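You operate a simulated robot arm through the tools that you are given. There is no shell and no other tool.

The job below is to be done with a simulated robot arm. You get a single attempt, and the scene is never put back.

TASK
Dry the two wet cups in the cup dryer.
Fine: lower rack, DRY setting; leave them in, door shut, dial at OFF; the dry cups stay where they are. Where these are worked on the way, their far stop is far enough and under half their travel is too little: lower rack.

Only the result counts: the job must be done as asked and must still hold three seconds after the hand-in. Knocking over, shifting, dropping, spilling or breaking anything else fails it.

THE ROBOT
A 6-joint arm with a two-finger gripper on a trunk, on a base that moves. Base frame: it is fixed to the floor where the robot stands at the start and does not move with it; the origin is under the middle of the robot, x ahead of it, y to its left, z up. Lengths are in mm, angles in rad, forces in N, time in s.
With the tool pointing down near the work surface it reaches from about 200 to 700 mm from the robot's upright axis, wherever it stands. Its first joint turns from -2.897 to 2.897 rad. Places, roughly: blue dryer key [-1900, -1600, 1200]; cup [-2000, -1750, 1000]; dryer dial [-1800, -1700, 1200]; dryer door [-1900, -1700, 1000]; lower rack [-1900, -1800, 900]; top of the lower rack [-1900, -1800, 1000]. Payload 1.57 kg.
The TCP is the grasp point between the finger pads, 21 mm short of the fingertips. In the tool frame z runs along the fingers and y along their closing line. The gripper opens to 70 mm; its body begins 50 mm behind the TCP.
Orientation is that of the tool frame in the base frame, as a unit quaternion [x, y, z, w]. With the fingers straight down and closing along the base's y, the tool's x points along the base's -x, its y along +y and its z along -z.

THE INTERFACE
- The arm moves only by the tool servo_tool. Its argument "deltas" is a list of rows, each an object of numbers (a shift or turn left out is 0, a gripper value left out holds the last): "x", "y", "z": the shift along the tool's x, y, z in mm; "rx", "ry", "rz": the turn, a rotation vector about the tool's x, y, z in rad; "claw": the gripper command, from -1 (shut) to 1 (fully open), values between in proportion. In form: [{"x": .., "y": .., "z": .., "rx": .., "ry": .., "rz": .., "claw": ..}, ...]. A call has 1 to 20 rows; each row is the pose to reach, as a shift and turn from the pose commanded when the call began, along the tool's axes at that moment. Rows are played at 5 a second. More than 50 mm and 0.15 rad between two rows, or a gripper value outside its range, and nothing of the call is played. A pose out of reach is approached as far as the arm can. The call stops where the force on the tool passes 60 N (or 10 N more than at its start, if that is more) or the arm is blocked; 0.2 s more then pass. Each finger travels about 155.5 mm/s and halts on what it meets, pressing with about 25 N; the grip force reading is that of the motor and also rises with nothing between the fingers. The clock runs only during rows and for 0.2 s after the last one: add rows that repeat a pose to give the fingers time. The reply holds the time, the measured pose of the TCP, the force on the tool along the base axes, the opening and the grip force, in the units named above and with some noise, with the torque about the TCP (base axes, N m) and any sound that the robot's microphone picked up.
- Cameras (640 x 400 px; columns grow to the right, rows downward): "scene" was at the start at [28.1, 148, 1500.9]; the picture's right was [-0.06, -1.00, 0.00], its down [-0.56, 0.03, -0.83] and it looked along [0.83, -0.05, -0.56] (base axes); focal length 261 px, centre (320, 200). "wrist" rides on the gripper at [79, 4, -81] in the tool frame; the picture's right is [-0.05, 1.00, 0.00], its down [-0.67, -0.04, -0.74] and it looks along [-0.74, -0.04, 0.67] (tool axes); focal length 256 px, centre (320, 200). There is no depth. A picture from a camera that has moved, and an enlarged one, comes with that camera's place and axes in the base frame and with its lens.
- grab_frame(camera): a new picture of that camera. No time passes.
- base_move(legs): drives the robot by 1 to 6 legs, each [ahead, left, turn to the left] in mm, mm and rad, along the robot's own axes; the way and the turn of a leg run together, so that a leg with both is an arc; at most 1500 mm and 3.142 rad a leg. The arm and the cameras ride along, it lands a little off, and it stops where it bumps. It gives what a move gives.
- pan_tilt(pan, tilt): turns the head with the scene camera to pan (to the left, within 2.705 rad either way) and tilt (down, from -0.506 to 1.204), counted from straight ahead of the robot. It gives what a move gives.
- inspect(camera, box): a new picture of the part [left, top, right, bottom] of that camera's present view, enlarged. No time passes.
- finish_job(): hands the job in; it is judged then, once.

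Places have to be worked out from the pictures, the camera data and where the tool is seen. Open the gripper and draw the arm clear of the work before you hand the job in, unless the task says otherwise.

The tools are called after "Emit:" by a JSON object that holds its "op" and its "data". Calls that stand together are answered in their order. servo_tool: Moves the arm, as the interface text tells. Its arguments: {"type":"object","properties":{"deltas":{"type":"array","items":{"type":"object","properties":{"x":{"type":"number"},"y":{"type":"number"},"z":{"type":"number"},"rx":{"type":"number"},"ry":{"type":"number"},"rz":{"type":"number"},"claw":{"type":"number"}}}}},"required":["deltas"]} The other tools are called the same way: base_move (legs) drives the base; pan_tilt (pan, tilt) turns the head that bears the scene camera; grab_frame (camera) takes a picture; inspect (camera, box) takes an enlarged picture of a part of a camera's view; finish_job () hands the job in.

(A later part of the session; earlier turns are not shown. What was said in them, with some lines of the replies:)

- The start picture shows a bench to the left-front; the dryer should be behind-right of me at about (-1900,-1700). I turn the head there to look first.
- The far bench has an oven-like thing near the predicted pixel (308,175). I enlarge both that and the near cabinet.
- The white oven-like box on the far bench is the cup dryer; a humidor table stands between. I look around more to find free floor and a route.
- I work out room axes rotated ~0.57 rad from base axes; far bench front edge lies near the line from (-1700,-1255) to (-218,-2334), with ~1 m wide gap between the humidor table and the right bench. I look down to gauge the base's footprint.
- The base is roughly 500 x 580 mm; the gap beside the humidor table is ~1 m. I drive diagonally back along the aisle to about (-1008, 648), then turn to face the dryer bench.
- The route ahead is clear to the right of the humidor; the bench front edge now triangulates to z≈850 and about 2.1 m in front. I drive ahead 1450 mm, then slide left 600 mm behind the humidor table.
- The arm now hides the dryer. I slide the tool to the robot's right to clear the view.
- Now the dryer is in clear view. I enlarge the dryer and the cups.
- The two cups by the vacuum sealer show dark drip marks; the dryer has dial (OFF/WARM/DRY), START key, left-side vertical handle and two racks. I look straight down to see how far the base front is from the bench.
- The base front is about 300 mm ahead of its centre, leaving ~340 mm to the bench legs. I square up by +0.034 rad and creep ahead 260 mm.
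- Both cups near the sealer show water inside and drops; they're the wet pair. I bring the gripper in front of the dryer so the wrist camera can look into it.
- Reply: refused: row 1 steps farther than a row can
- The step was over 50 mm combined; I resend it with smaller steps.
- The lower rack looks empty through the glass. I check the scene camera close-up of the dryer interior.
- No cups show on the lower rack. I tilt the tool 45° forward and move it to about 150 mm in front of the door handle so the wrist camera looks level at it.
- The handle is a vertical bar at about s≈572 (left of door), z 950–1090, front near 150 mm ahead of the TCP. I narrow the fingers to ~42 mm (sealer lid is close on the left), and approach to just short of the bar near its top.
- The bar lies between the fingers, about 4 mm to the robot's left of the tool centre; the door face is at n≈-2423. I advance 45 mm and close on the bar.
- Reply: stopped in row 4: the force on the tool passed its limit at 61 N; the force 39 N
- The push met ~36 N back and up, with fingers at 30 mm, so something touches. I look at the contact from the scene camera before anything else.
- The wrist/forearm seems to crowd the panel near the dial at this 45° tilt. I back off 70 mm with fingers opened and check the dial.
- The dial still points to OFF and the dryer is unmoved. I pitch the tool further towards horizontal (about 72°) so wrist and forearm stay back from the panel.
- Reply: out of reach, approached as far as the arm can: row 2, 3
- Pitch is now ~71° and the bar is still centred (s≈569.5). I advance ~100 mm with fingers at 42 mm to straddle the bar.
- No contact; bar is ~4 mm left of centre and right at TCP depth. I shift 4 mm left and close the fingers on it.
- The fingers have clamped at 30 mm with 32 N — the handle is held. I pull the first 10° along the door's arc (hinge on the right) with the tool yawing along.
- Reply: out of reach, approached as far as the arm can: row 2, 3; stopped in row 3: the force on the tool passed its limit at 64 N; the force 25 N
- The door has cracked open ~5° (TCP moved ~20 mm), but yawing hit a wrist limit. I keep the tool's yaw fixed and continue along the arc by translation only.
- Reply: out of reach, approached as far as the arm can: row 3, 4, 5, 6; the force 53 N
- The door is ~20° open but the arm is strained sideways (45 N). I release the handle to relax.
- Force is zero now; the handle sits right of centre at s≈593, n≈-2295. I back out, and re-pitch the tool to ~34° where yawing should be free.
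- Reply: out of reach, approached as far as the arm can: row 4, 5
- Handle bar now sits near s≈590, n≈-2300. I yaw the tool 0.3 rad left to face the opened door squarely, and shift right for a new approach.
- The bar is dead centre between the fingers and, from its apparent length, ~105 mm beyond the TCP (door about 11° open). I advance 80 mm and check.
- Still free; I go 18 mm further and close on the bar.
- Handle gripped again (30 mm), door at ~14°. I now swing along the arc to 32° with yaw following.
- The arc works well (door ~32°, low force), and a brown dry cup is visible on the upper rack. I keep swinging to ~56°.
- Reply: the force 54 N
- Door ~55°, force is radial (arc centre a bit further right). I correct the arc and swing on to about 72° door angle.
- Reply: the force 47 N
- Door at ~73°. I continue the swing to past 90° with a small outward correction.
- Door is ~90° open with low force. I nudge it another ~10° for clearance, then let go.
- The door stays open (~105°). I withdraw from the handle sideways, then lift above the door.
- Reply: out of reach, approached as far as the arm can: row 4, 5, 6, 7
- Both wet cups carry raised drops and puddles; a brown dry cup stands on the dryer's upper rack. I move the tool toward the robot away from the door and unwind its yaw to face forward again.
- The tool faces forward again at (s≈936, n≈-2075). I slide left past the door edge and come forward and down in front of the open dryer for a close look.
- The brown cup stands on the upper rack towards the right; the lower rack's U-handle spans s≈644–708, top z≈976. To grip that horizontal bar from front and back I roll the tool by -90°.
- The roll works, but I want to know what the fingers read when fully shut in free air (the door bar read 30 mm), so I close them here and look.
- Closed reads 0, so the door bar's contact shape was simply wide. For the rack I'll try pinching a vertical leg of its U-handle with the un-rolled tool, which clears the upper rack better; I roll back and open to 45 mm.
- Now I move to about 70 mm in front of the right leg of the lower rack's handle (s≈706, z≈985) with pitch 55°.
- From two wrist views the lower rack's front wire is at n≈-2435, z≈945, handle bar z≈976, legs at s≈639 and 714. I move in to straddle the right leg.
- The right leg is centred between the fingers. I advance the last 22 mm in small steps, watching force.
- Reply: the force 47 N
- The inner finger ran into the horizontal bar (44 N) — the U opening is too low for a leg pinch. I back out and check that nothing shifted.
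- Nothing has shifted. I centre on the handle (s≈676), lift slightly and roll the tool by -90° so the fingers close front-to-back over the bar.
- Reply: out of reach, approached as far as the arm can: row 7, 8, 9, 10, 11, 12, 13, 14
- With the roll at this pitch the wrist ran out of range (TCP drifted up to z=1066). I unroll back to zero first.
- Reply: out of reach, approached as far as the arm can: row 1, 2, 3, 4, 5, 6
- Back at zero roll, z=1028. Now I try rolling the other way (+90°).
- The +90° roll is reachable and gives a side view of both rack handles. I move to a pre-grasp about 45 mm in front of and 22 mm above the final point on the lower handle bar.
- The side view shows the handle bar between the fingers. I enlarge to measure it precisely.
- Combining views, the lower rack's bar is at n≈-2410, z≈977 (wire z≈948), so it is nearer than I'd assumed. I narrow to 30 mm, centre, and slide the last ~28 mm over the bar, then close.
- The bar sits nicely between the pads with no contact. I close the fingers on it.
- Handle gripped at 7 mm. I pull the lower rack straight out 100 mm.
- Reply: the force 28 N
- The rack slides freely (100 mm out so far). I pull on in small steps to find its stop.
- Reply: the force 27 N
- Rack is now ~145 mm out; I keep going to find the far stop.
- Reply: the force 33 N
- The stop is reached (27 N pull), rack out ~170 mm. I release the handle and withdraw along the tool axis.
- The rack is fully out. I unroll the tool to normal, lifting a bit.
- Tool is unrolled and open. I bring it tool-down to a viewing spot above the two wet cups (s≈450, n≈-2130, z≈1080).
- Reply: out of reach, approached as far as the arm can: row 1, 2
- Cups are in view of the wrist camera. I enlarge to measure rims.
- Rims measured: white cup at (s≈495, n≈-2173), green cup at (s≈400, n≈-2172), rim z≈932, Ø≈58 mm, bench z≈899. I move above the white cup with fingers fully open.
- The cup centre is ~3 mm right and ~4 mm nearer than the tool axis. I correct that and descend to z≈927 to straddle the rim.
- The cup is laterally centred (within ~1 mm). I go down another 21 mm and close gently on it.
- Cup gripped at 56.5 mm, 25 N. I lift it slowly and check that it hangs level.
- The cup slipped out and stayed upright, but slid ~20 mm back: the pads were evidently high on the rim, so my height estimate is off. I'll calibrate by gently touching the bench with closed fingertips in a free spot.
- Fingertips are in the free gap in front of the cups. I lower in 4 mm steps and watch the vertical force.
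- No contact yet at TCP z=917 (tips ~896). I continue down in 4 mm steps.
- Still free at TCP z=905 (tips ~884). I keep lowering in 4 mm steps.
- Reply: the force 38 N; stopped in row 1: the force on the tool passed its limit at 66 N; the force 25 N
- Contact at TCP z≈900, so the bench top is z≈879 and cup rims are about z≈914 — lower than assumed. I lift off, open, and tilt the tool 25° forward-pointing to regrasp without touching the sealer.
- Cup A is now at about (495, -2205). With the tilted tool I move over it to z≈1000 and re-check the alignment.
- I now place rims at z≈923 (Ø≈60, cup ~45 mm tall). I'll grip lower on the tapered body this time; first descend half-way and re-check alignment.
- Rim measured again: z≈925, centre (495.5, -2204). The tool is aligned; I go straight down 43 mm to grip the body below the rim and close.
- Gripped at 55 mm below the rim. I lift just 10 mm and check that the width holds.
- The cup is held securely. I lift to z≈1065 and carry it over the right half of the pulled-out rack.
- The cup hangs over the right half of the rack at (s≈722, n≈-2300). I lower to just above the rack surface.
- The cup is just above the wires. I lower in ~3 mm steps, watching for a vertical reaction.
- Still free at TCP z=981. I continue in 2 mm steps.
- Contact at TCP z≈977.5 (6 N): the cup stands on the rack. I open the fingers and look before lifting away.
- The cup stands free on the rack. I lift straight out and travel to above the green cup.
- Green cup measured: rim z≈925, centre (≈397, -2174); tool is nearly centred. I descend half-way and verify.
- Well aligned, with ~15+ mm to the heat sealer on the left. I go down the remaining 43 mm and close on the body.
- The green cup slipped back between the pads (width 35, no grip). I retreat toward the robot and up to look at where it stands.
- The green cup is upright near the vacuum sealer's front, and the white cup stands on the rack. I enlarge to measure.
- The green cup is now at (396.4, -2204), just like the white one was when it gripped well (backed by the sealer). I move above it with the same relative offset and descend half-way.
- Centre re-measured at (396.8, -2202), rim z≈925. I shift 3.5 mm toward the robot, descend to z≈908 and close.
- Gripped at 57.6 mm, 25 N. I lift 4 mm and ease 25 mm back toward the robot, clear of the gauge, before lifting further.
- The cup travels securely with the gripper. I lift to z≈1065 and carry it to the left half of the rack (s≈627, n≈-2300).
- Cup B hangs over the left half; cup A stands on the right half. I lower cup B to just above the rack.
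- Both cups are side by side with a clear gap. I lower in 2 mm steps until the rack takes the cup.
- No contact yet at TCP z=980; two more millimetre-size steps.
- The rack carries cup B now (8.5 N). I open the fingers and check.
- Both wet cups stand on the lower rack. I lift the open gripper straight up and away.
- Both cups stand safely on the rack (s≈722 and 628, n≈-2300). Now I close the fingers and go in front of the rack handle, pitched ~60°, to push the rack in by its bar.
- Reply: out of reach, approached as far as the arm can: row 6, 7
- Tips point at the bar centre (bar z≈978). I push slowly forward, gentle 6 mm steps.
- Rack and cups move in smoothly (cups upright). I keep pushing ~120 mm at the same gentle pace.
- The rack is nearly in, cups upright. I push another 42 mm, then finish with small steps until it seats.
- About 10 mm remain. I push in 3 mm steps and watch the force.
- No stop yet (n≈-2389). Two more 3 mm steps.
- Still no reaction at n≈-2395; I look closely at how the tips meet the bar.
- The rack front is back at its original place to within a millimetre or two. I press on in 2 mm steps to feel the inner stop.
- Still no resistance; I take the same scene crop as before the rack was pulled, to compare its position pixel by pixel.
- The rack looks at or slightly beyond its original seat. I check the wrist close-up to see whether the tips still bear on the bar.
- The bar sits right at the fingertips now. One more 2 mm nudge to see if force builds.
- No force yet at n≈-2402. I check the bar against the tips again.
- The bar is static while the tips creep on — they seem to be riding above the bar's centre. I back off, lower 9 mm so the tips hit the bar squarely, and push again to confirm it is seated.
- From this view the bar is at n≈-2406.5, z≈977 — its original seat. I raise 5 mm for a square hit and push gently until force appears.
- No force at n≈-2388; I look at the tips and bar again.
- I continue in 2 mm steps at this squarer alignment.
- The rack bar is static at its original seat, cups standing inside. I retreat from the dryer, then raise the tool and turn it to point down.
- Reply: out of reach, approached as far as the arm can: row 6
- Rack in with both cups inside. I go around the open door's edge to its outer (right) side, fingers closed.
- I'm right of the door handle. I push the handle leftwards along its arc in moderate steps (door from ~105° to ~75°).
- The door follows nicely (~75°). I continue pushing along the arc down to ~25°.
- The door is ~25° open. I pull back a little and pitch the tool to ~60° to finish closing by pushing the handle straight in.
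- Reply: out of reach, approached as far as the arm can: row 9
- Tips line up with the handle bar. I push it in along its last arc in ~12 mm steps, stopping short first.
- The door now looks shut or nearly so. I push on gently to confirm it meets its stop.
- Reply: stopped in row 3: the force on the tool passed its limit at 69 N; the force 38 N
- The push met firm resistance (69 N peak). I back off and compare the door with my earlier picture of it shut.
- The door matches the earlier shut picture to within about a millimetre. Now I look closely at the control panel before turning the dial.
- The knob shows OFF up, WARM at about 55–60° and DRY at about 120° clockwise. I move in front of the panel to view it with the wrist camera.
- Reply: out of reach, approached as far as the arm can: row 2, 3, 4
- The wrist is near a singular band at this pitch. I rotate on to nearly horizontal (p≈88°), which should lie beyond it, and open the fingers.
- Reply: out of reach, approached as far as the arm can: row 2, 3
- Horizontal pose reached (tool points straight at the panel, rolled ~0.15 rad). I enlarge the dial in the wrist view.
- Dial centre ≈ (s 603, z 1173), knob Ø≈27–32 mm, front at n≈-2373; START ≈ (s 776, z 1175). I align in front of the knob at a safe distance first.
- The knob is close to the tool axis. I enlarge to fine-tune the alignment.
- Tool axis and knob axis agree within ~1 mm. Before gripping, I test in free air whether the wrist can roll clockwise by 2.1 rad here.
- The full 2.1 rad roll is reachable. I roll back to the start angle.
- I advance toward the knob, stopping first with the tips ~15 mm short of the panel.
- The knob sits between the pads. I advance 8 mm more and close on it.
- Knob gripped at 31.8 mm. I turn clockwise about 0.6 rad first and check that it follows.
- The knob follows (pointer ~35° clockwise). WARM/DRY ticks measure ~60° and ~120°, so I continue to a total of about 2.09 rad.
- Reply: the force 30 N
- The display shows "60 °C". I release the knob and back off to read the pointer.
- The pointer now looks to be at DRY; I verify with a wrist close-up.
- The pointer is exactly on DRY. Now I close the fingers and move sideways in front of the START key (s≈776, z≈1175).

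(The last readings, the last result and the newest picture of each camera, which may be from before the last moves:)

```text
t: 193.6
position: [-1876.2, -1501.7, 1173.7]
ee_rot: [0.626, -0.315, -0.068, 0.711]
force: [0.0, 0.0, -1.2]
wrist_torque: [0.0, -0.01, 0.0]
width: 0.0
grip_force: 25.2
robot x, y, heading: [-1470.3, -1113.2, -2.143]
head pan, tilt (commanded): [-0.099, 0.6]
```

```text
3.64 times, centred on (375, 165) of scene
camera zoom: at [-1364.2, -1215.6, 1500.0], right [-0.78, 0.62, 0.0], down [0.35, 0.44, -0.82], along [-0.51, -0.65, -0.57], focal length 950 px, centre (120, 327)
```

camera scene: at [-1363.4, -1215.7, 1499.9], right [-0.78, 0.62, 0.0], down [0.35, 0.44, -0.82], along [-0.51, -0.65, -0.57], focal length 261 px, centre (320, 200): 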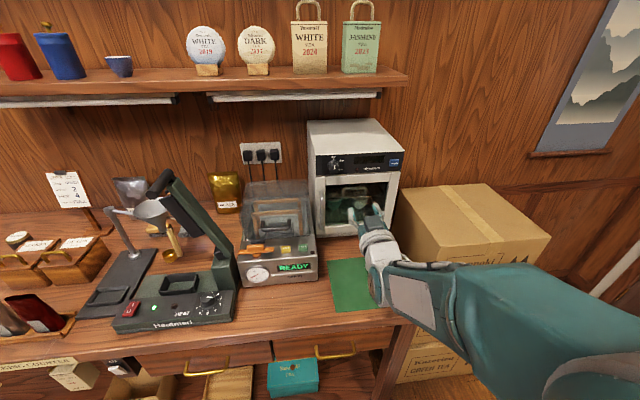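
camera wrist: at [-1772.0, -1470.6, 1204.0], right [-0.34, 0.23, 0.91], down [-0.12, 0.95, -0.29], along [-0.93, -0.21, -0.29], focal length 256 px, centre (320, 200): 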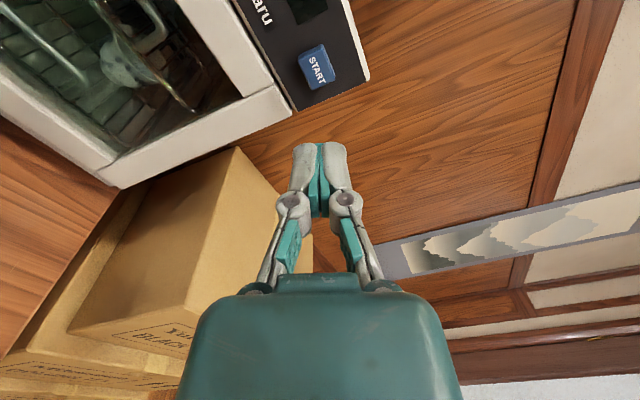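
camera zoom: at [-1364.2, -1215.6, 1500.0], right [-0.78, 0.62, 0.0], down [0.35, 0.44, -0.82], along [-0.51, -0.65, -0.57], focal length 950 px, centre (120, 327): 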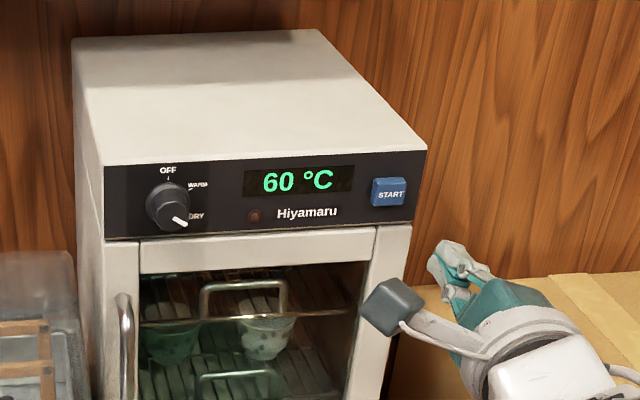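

START sits ~5 mm left of my tool axis. I correct and advance to just short of the key.

Emit:
{"op": "servo_tool", "data": {"deltas": [{"x": 2, "y": -0.5, "z": 30, "claw": -1}, {"x": 4, "y": -1, "z": 60, "claw": -1}, {"x": 4.5, "y": -1.5, "z": 85, "claw": -1}]}}

Emit:
{"op": "inspect", "data": {"camera": "wrist", "box": [220, 60, 420, 240]}}

Emit:
{"op": "inspect", "data": {"camera": "scene", "box": [330, 120, 430, 200]}}

```text
t: 194.4
position: [-1916.8, -1577.4, 1176.1]
ee_rot: [0.626, -0.314, -0.068, 0.71]
force: [0.0, 0.7, 1.3]
wrist_torque: [0.01, 0.0, 0.05]
width: 0.1
grip_force: 24.7
robot x, y, heading: [-1467.2, -1113.5, -2.143]
head pan, tilt (commanded): [-0.099, 0.6]
```

```text
2.22 times, centred on (320, 150) of wrist
camera zoom: at [-1812.6, -1546.3, 1206.2], right [-0.34, 0.23, 0.91], down [-0.12, 0.95, -0.29], along [-0.93, -0.21, -0.29], focal length 569 px, centre (320, 311)
```

zoom: 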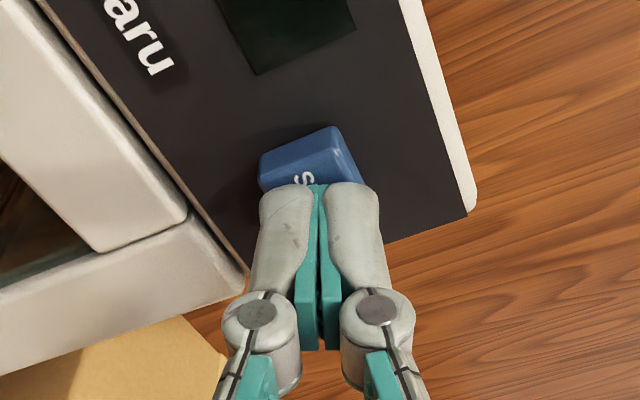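

```text
5.00 times, centred on (380, 160) of scene
camera zoom: at [-1364.5, -1215.9, 1500.0], right [-0.78, 0.62, 0.0], down [0.35, 0.44, -0.82], along [-0.51, -0.65, -0.57], focal length 1306 px, centre (20, 400)
```

zoom: 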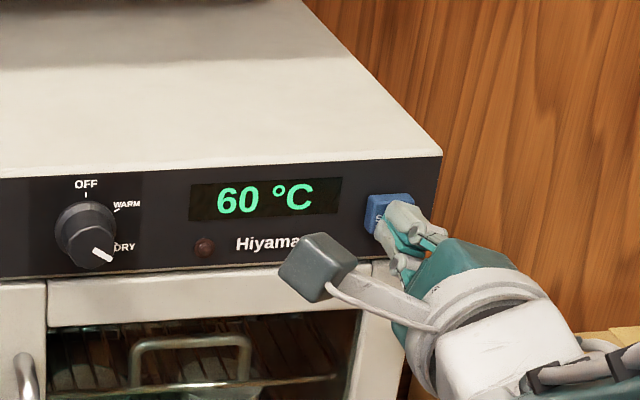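

Tips are right in front of START. I press forward in small steps.

Emit:
{"op": "servo_tool", "data": {"deltas": [{"z": 4, "claw": -1}, {"z": 8, "claw": -1}, {"z": 11, "claw": -1}]}}

Emit:
{"op": "inspect", "data": {"camera": "scene", "box": [330, 120, 430, 200]}}

```text
t: 195.2
position: [-1921.9, -1586.3, 1176.5]
ee_rot: [0.627, -0.314, -0.068, 0.71]
force: [7.1, 12.5, -0.3]
wrist_torque: [-0.02, 0.0, 0.03]
width: 6.1
grip_force: 28.4
robot x, y, heading: [-1467.1, -1110.8, -2.143]
head pan, tilt (commanded): [-0.099, 0.6]
heard: click
```

```text
5.00 times, centred on (380, 160) of scene
camera zoom: at [-1363.4, -1214.6, 1500.0], right [-0.78, 0.62, 0.0], down [0.35, 0.44, -0.82], along [-0.51, -0.65, -0.57], focal length 1306 px, centre (20, 400)
```

zoom: 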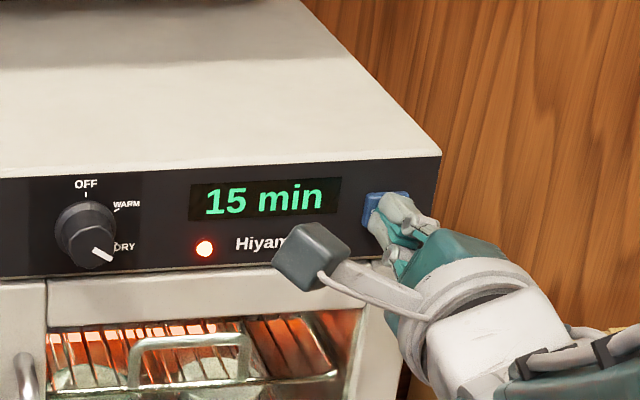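

A click: display "15 min", lamp lit and heater glowing. I retreat from the key and wait, watching the display.

Emit:
{"op": "servo_tool", "data": {"deltas": [{"z": -25, "claw": -1}, {"z": -60, "claw": -1}, {"z": -90, "claw": -1}, {"z": -90}, {"z": -90}, {"z": -90}, {"z": -90}, {"z": -90}, {"z": -90}, {"z": -90}, {"z": -90}, {"z": -90}, {"z": -90}, {"z": -90}, {"z": -90}, {"z": -90}, {"z": -90}, {"z": -90}, {"z": -90}, {"z": -90}]}}

Emit:
{"op": "inspect", "data": {"camera": "scene", "box": [310, 110, 440, 220]}}

```text
t: 199.4
position: [-1875.1, -1510.2, 1174.4]
ee_rot: [0.626, -0.315, -0.068, 0.711]
force: [0.7, 1.0, -0.4]
wrist_torque: [0.03, 0.0, 0.02]
width: 0.0
grip_force: 28.5
robot x, y, heading: [-1468.4, -1111.8, -2.142]
head pan, tilt (commanded): [-0.099, 0.6]
```

```text
3.64 times, centred on (375, 165) of scene
camera zoom: at [-1364.2, -1215.6, 1500.0], right [-0.78, 0.62, 0.0], down [0.35, 0.44, -0.82], along [-0.51, -0.65, -0.57], focal length 950 px, centre (120, 327)
```

zoom: 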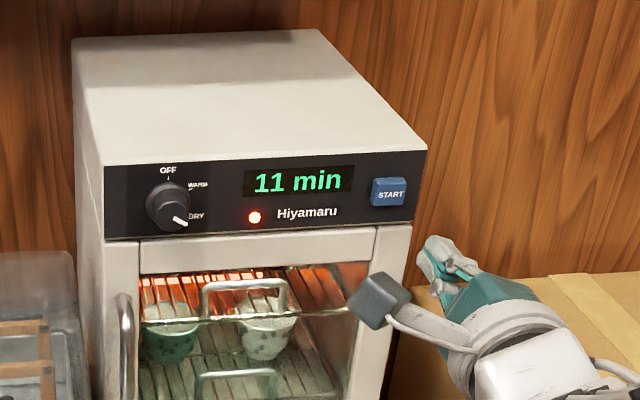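

It counts one minute per second (11 left). Meanwhile I move back in front of the dial with fingers opening, and keep waiting.

Emit:
{"op": "servo_tool", "data": {"deltas": [{"x": 40, "y": -15.4, "z": -2, "claw": 0.5}, {"x": 80, "y": -30.7, "z": -4, "claw": 0.5}, {"x": 120, "y": -46, "z": -6, "claw": 0.5}, {"x": 159, "y": -61.4, "z": -8, "claw": 0.5}, {"x": 159, "y": -61.4, "z": -8}, {"x": 159, "y": -61.4, "z": -8}, {"x": 159, "y": -61.4, "z": -8}, {"x": 159, "y": -61.4, "z": -8}, {"x": 159, "y": -61.4, "z": -8}, {"x": 159, "y": -61.4, "z": -8}, {"x": 159, "y": -61.4, "z": -8}, {"x": 159, "y": -61.4, "z": -8}, {"x": 159, "y": -61.4, "z": -8}, {"x": 159, "y": -61.4, "z": -8}, {"x": 159, "y": -61.4, "z": -8}, {"x": 159, "y": -61.4, "z": -8}, {"x": 159, "y": -61.4, "z": -8}, {"x": 159, "y": -61.4, "z": -8}, {"x": 159, "y": -61.4, "z": -8}, {"x": 159, "y": -61.4, "z": -8}]}}

Emit:
{"op": "inspect", "data": {"camera": "scene", "box": [310, 110, 440, 220]}}

Emit:
{"op": "grab_frame", "data": {"camera": "wrist"}}

```text
t: 203.6
position: [-1725.0, -1594.2, 1174.9]
ee_rot: [0.627, -0.314, -0.068, 0.71]
force: [-0.7, 0.9, 0.1]
wrist_torque: [0.02, 0.0, 0.01]
width: 52.3
grip_force: 0.1
robot x, y, heading: [-1471.4, -1110.2, -2.142]
head pan, tilt (commanded): [-0.099, 0.6]
```

```text
3.64 times, centred on (375, 165) of scene
camera zoom: at [-1363.5, -1216.0, 1499.9], right [-0.78, 0.62, 0.0], down [0.35, 0.44, -0.82], along [-0.51, -0.65, -0.57], focal length 950 px, centre (120, 327)
```

zoom: 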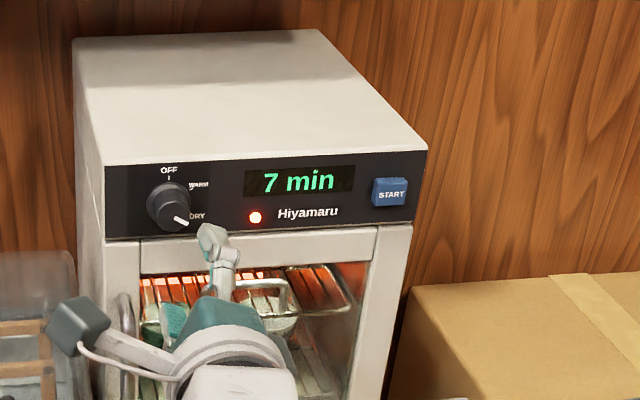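

```text
taken
camera wrist: at [-1620.9, -1563.5, 1204.9], right [-0.34, 0.23, 0.91], down [-0.12, 0.95, -0.29], along [-0.93, -0.21, -0.29], focal length 256 px, centre (320, 200)
```

wrist: 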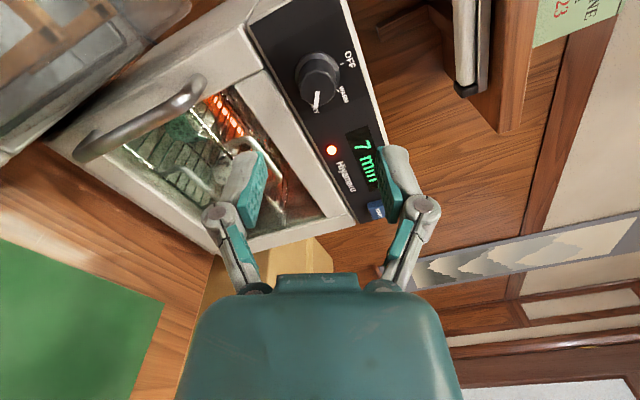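

Seven minutes (seconds) left. I hold still in front of the dial and wait.

Emit:
{"op": "servo_tool", "data": {"deltas": [{"z": 0}, {"z": 0}, {"z": 0}, {"z": 0}, {"z": 0}, {"z": 0}, {"z": 0}, {"z": 0}, {"z": 0}, {"z": 0}, {"z": 0}, {"z": 0}, {"z": 0}, {"z": 0}, {"z": 0}, {"z": 0}, {"z": 0}, {"z": 0}, {"z": 0}, {"z": 0}]}}

Emit:
{"op": "servo_tool", "data": {"deltas": [{"z": 0}, {"z": 0}, {"z": 0}, {"z": 0}, {"z": 0}, {"z": 0}, {"z": 0}, {"z": 0}, {"z": 0}, {"z": 0}, {"z": 0}, {"z": 0}, {"z": 0}, {"z": 0}, {"z": 0}, {"z": 0}, {"z": 0}, {"z": 0}, {"z": 0}, {"z": 0}]}}

Emit:
{"op": "inspect", "data": {"camera": "scene", "box": [310, 110, 440, 220]}}

```text
t: 207.8
position: [-1725.9, -1594.6, 1174.5]
ee_rot: [0.627, -0.314, -0.068, 0.71]
force: [-0.3, -0.3, -0.4]
wrist_torque: [-0.01, 0.0, 0.01]
width: 52.4
grip_force: 0.1
robot x, y, heading: [-1467.4, -1106.8, -2.143]
head pan, tilt (commanded): [-0.099, 0.6]
```

```text
t: 212.0
position: [-1725.9, -1594.6, 1173.5]
ee_rot: [0.627, -0.314, -0.068, 0.71]
force: [-0.2, 0.0, 0.0]
wrist_torque: [-0.02, 0.0, 0.0]
width: 52.9
grip_force: 0.1
robot x, y, heading: [-1470.5, -1111.8, -2.14]
head pan, tilt (commanded): [-0.099, 0.6]
```

```text
3.64 times, centred on (375, 165) of scene
camera zoom: at [-1363.4, -1216.0, 1499.9], right [-0.78, 0.62, 0.0], down [0.35, 0.44, -0.82], along [-0.51, -0.65, -0.57], focal length 950 px, centre (120, 327)
```

zoom: 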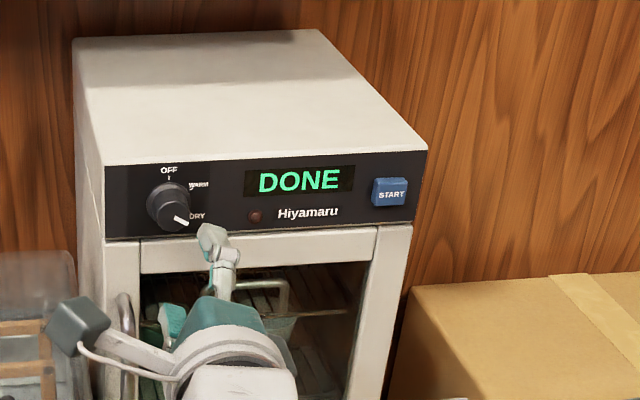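

The display says DONE and the lamp is off. I advance onto the knob again (same roll as when I left it at DRY).

Emit:
{"op": "servo_tool", "data": {"deltas": [{"x": -1, "z": 30, "claw": 0.5}, {"x": -1.8, "y": -0.4, "z": 60, "claw": 0.5}, {"x": -1.8, "y": -0.4, "z": 85, "claw": 0.5}]}}

Emit:
{"op": "inspect", "data": {"camera": "wrist", "box": [220, 60, 420, 240]}}

```text
t: 212.8
position: [-1772.8, -1667.2, 1175.0]
ee_rot: [0.627, -0.313, -0.068, 0.71]
force: [1.2, 0.0, -0.1]
wrist_torque: [0.0, 0.02, 0.05]
width: 52.8
grip_force: 0.1
robot x, y, heading: [-1469.5, -1111.3, -2.141]
head pan, tilt (commanded): [-0.099, 0.6]
```

```text
2.22 times, centred on (320, 150) of wrist
camera zoom: at [-1668.1, -1635.0, 1205.5], right [-0.34, 0.23, 0.91], down [-0.12, 0.95, -0.29], along [-0.93, -0.21, -0.29], focal length 569 px, centre (320, 311)
```

zoom: 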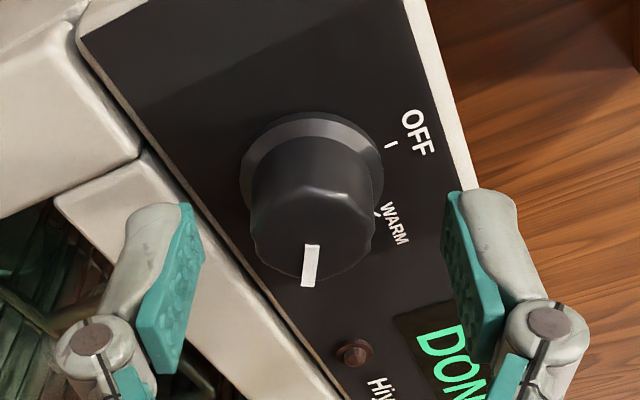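

Knob centred between the pads. I advance 11 mm and close on it.

Emit:
{"op": "servo_tool", "data": {"deltas": [{"z": 6, "claw": 0.5}, {"z": 11, "claw": 0.5}, {"z": 11, "claw": 0.2}, {"z": 11, "claw": -0.1}, {"z": 11, "claw": -0.5}, {"z": 11, "claw": -0.5}]}}

```text
t: 214.2
position: [-1778.3, -1675.3, 1174.0]
ee_rot: [0.627, -0.314, -0.069, 0.709]
force: [3.3, 0.8, -11.4]
wrist_torque: [-0.09, 0.06, 0.76]
width: 31.7
grip_force: 32.2
robot x, y, heading: [-1469.6, -1110.0, -2.144]
head pan, tilt (commanded): [-0.099, 0.6]
```

Gripped at 31.7 mm. I turn the knob counter-clockwise by 2.09 rad back to OFF.

Emit:
{"op": "servo_tool", "data": {"deltas": [{"rz": -0.11, "claw": -0.5}, {"rz": -0.22, "claw": -0.5}, {"rz": -0.33, "claw": -0.5}, {"rz": -0.44, "claw": -0.5}, {"rz": -0.55, "claw": -0.5}, {"rz": -0.66, "claw": -0.5}, {"rz": -0.77, "claw": -0.5}, {"rz": -0.88, "claw": -0.5}, {"rz": -0.99, "claw": -0.5}, {"rz": -1.1, "claw": -0.5}, {"rz": -1.21, "claw": -0.5}, {"rz": -1.32, "claw": -0.5}, {"rz": -1.43, "claw": -0.5}, {"rz": -1.54, "claw": -0.5}, {"rz": -1.65, "claw": -0.5}, {"rz": -1.76, "claw": -0.5}, {"rz": -1.87, "claw": -0.5}, {"rz": -1.98, "claw": -0.5}, {"rz": -2.09, "claw": -0.5}]}}

Emit:
{"op": "inspect", "data": {"camera": "wrist", "box": [220, 60, 420, 240]}}

Emit:
{"op": "inspect", "data": {"camera": "scene", "box": [310, 130, 410, 200]}}

```text
t: 218.2
position: [-1776.3, -1674.3, 1174.5]
ee_rot: [-0.586, -0.385, 0.649, -0.296]
force: [3.4, 5.8, -20.0]
wrist_torque: [0.0, -0.02, 0.16]
width: 31.5
grip_force: 32.0
robot x, y, heading: [-1472.3, -1110.3, -2.143]
head pan, tilt (commanded): [-0.099, 0.6]
```

```text
2.22 times, centred on (320, 150) of wrist
camera zoom: at [-1741.9, -1602.5, 1092.7], right [0.84, -0.53, -0.1], down [0.46, 0.6, 0.65], along [-0.29, -0.59, 0.75], focal length 569 px, centre (320, 311)
```

zoom: 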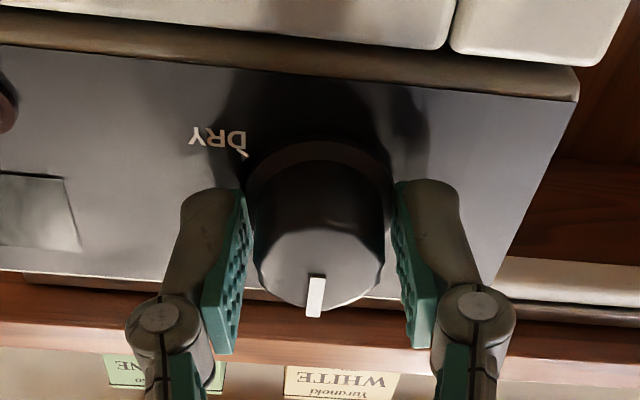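

```text
5.71 times, centred on (360, 165) of scene
camera zoom: at [-1363.9, -1217.2, 1499.8], right [-0.78, 0.62, 0.0], down [0.35, 0.44, -0.82], along [-0.51, -0.65, -0.57], focal length 1492 px, centre (91, 400)
```

zoom: 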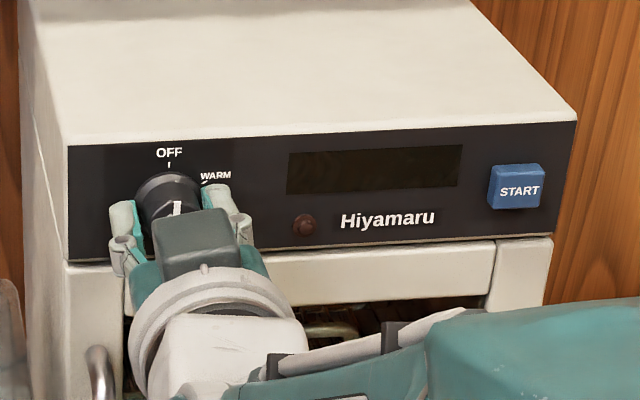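

The display went dark; the pointer looks at OFF. I release, back off and verify.

Emit:
{"op": "servo_tool", "data": {"deltas": [{"claw": 0.5}, {"claw": 0.5}, {"z": -25, "claw": 0.5}, {"z": -60, "claw": 0.5}, {"z": -95, "claw": 0.5}]}}

Emit:
{"op": "inspect", "data": {"camera": "wrist", "box": [250, 30, 400, 150]}}

Emit:
{"op": "inspect", "data": {"camera": "scene", "box": [300, 110, 430, 240]}}

```text
t: 219.4
position: [-1727.5, -1593.8, 1174.0]
ee_rot: [-0.585, -0.384, 0.649, -0.298]
force: [-0.1, 0.0, -0.4]
wrist_torque: [0.01, -0.01, -0.03]
width: 52.5
grip_force: 0.1
robot x, y, heading: [-1469.8, -1113.5, -2.142]
head pan, tilt (commanded): [-0.099, 0.6]
```

```text
3.33 times, centred on (325, 90) of wrist
camera zoom: at [-1691.4, -1521.4, 1091.9], right [0.84, -0.53, -0.1], down [0.46, 0.61, 0.65], along [-0.29, -0.59, 0.75], focal length 853 px, centre (303, 567)
```

zoom: 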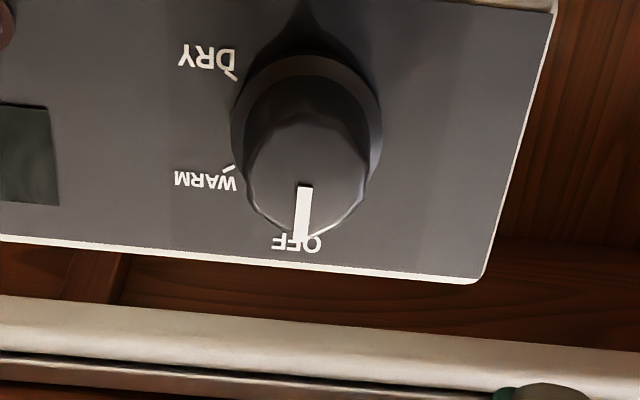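

```text
3.08 times, centred on (365, 175) of scene
camera zoom: at [-1363.6, -1215.8, 1499.9], right [-0.78, 0.62, 0.0], down [0.35, 0.44, -0.82], along [-0.51, -0.65, -0.57], focal length 804 px, centre (182, 277)
```

zoom: 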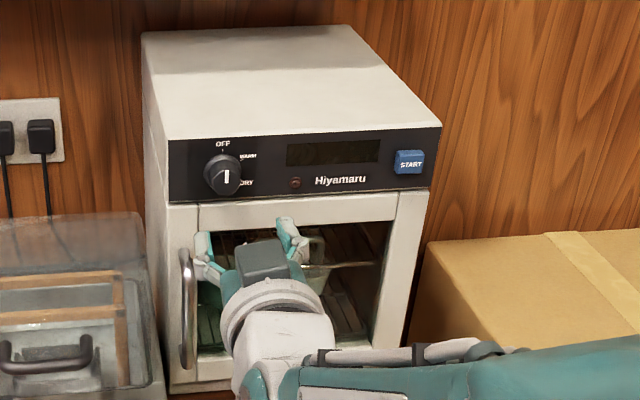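

Dial is back at OFF. I open the gripper fully and draw the arm back and to the side to inspect the cups through the door.

Emit:
{"op": "servo_tool", "data": {"deltas": [{"z": -40, "claw": 1}, {"z": -75, "claw": 1}, {"y": -45, "z": -80, "claw": 1}, {"y": -90, "z": -80, "claw": 1}, {"y": -135, "z": -80, "claw": 1}, {"y": -180, "z": -80, "claw": 1}, {"y": -225, "z": -80, "claw": 1}, {"y": -270, "z": -80, "claw": 1}]}}

Emit:
{"op": "grab_frame", "data": {"camera": "scene"}}

Emit:
{"op": "inspect", "data": {"camera": "scene", "box": [305, 110, 415, 245]}}

Emit:
{"op": "inspect", "data": {"camera": "scene", "box": [325, 175, 395, 235]}}

```text
t: 221.2
position: [-1912.6, -1383.1, 1212.1]
ee_rot: [-0.586, -0.384, 0.648, -0.298]
force: [-0.2, 0.0, -0.6]
wrist_torque: [0.03, -0.04, 0.04]
width: 69.9
grip_force: 0.0
robot x, y, heading: [-1470.7, -1113.8, -2.144]
head pan, tilt (commanded): [-0.099, 0.6]
```

```text
taken
camera scene: at [-1365.5, -1214.3, 1500.2], right [-0.78, 0.62, 0.0], down [0.35, 0.44, -0.82], along [-0.51, -0.65, -0.57], focal length 261 px, centre (320, 200)
```

scene: 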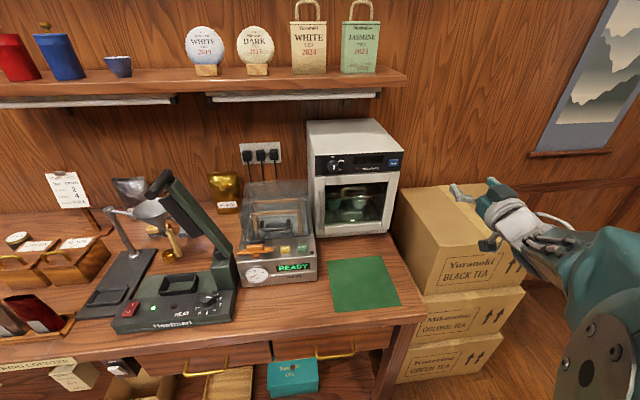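

```text
2.96 times, centred on (360, 178) of scene
camera zoom: at [-1365.5, -1214.3, 1500.2], right [-0.78, 0.62, 0.0], down [0.35, 0.44, -0.82], along [-0.51, -0.65, -0.57], focal length 774 px, centre (202, 267)
```

zoom: 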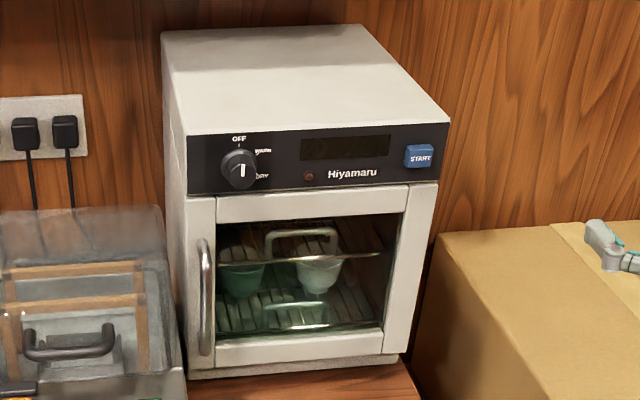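

```text
6.67 times, centred on (360, 205) of scene
camera zoom: at [-1365.5, -1214.3, 1500.2], right [-0.78, 0.62, 0.0], down [0.35, 0.44, -0.82], along [-0.51, -0.65, -0.57], focal length 1741 px, centre (53, 167)
```

zoom: 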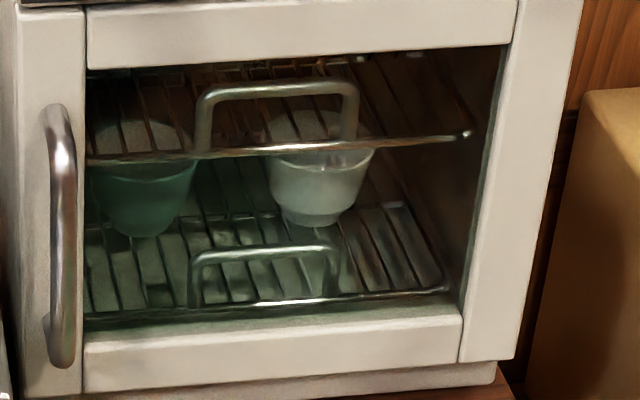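

The cups' drops are gone, door shut, dial OFF, rack in place. I draw the arm further back from the bench before handing in.

Emit:
{"op": "servo_tool", "data": {"deltas": [{"z": -35, "claw": 1}, {"z": -70, "claw": 1}, {"z": -70, "claw": 1}, {"z": -70, "claw": 1}, {"z": -70, "claw": 1}]}}

Emit:
{"op": "grab_frame", "data": {"camera": "scene"}}

Emit:
{"op": "inspect", "data": {"camera": "scene", "box": [305, 110, 415, 245]}}

Emit:
{"op": "grab_frame", "data": {"camera": "wrist"}}

```text
t: 222.4
position: [-1873.3, -1323.4, 1211.5]
ee_rot: [-0.586, -0.383, 0.649, -0.297]
force: [0.8, -0.1, 0.0]
wrist_torque: [-0.03, 0.01, 0.01]
width: 69.9
grip_force: 0.0
robot x, y, heading: [-1466.8, -1113.9, -2.143]
head pan, tilt (commanded): [-0.099, 0.6]
```

```text
taken
camera scene: at [-1364.0, -1214.9, 1500.0], right [-0.78, 0.62, 0.0], down [0.35, 0.44, -0.82], along [-0.51, -0.65, -0.57], focal length 261 px, centre (320, 200)
```

scene: 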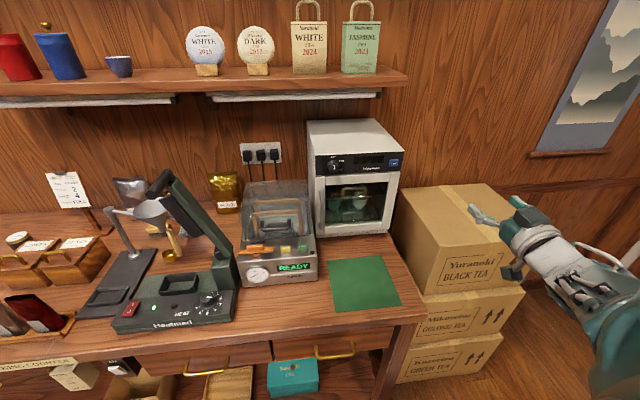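

```text
2.96 times, centred on (360, 178) of scene
camera zoom: at [-1364.0, -1214.9, 1500.0], right [-0.78, 0.62, 0.0], down [0.35, 0.44, -0.82], along [-0.51, -0.65, -0.57], focal length 774 px, centre (202, 267)
```

zoom: 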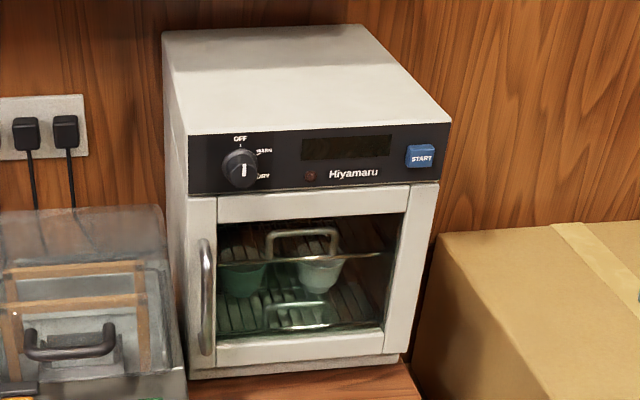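

```text
taken
camera wrist: at [-1837.1, -1251.7, 1130.5], right [0.84, -0.53, -0.1], down [0.46, 0.61, 0.65], along [-0.29, -0.59, 0.75], focal length 256 px, centre (320, 200)
```

wrist: 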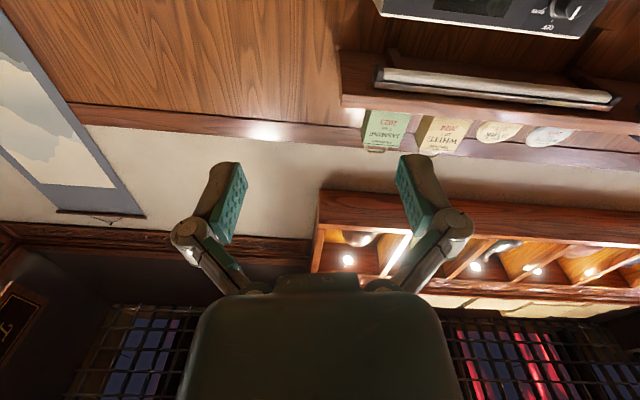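

The cycle ran to DONE and both cups are dry on the lower rack. The door is shut, the dial is at OFF, the gripper is open and the arm is clear of the bench, so I hand the job in.

Emit:
{"op": "finish_job", "data": {}}

```text
The job is handed in.
```

I dried the two wet cups in the dryer and handed the job in. I haven't been told the verdict.

- **Cups:** both cups are on the lower rack and their drops are gone. I set the dial to DRY, pressed START, and the cycle ran until the display read DONE.
- **Dryer as left:** the lower rack is pushed in, the door is shut, the display is dark and the dial is back at OFF.
- **Lower rack:** I pulled it out to its far stop to load the cups. On the way back I never felt the inner stop, so I judged it fully in by comparing pictures from before and after; they match to within a few millimetres.
- **Slips:** each cup slid back about 30 mm on the bench during a failed grip, stopping at or just short of the vacuum sealer. Both stayed upright, and I saw nothing else move.
- **Dry cups:** I did not touch any of them. I last saw the brown one on the upper rack before I shut the door; after that the control panel hid it from the main camera.
- **Arm:** the gripper is open and clear of the bench.
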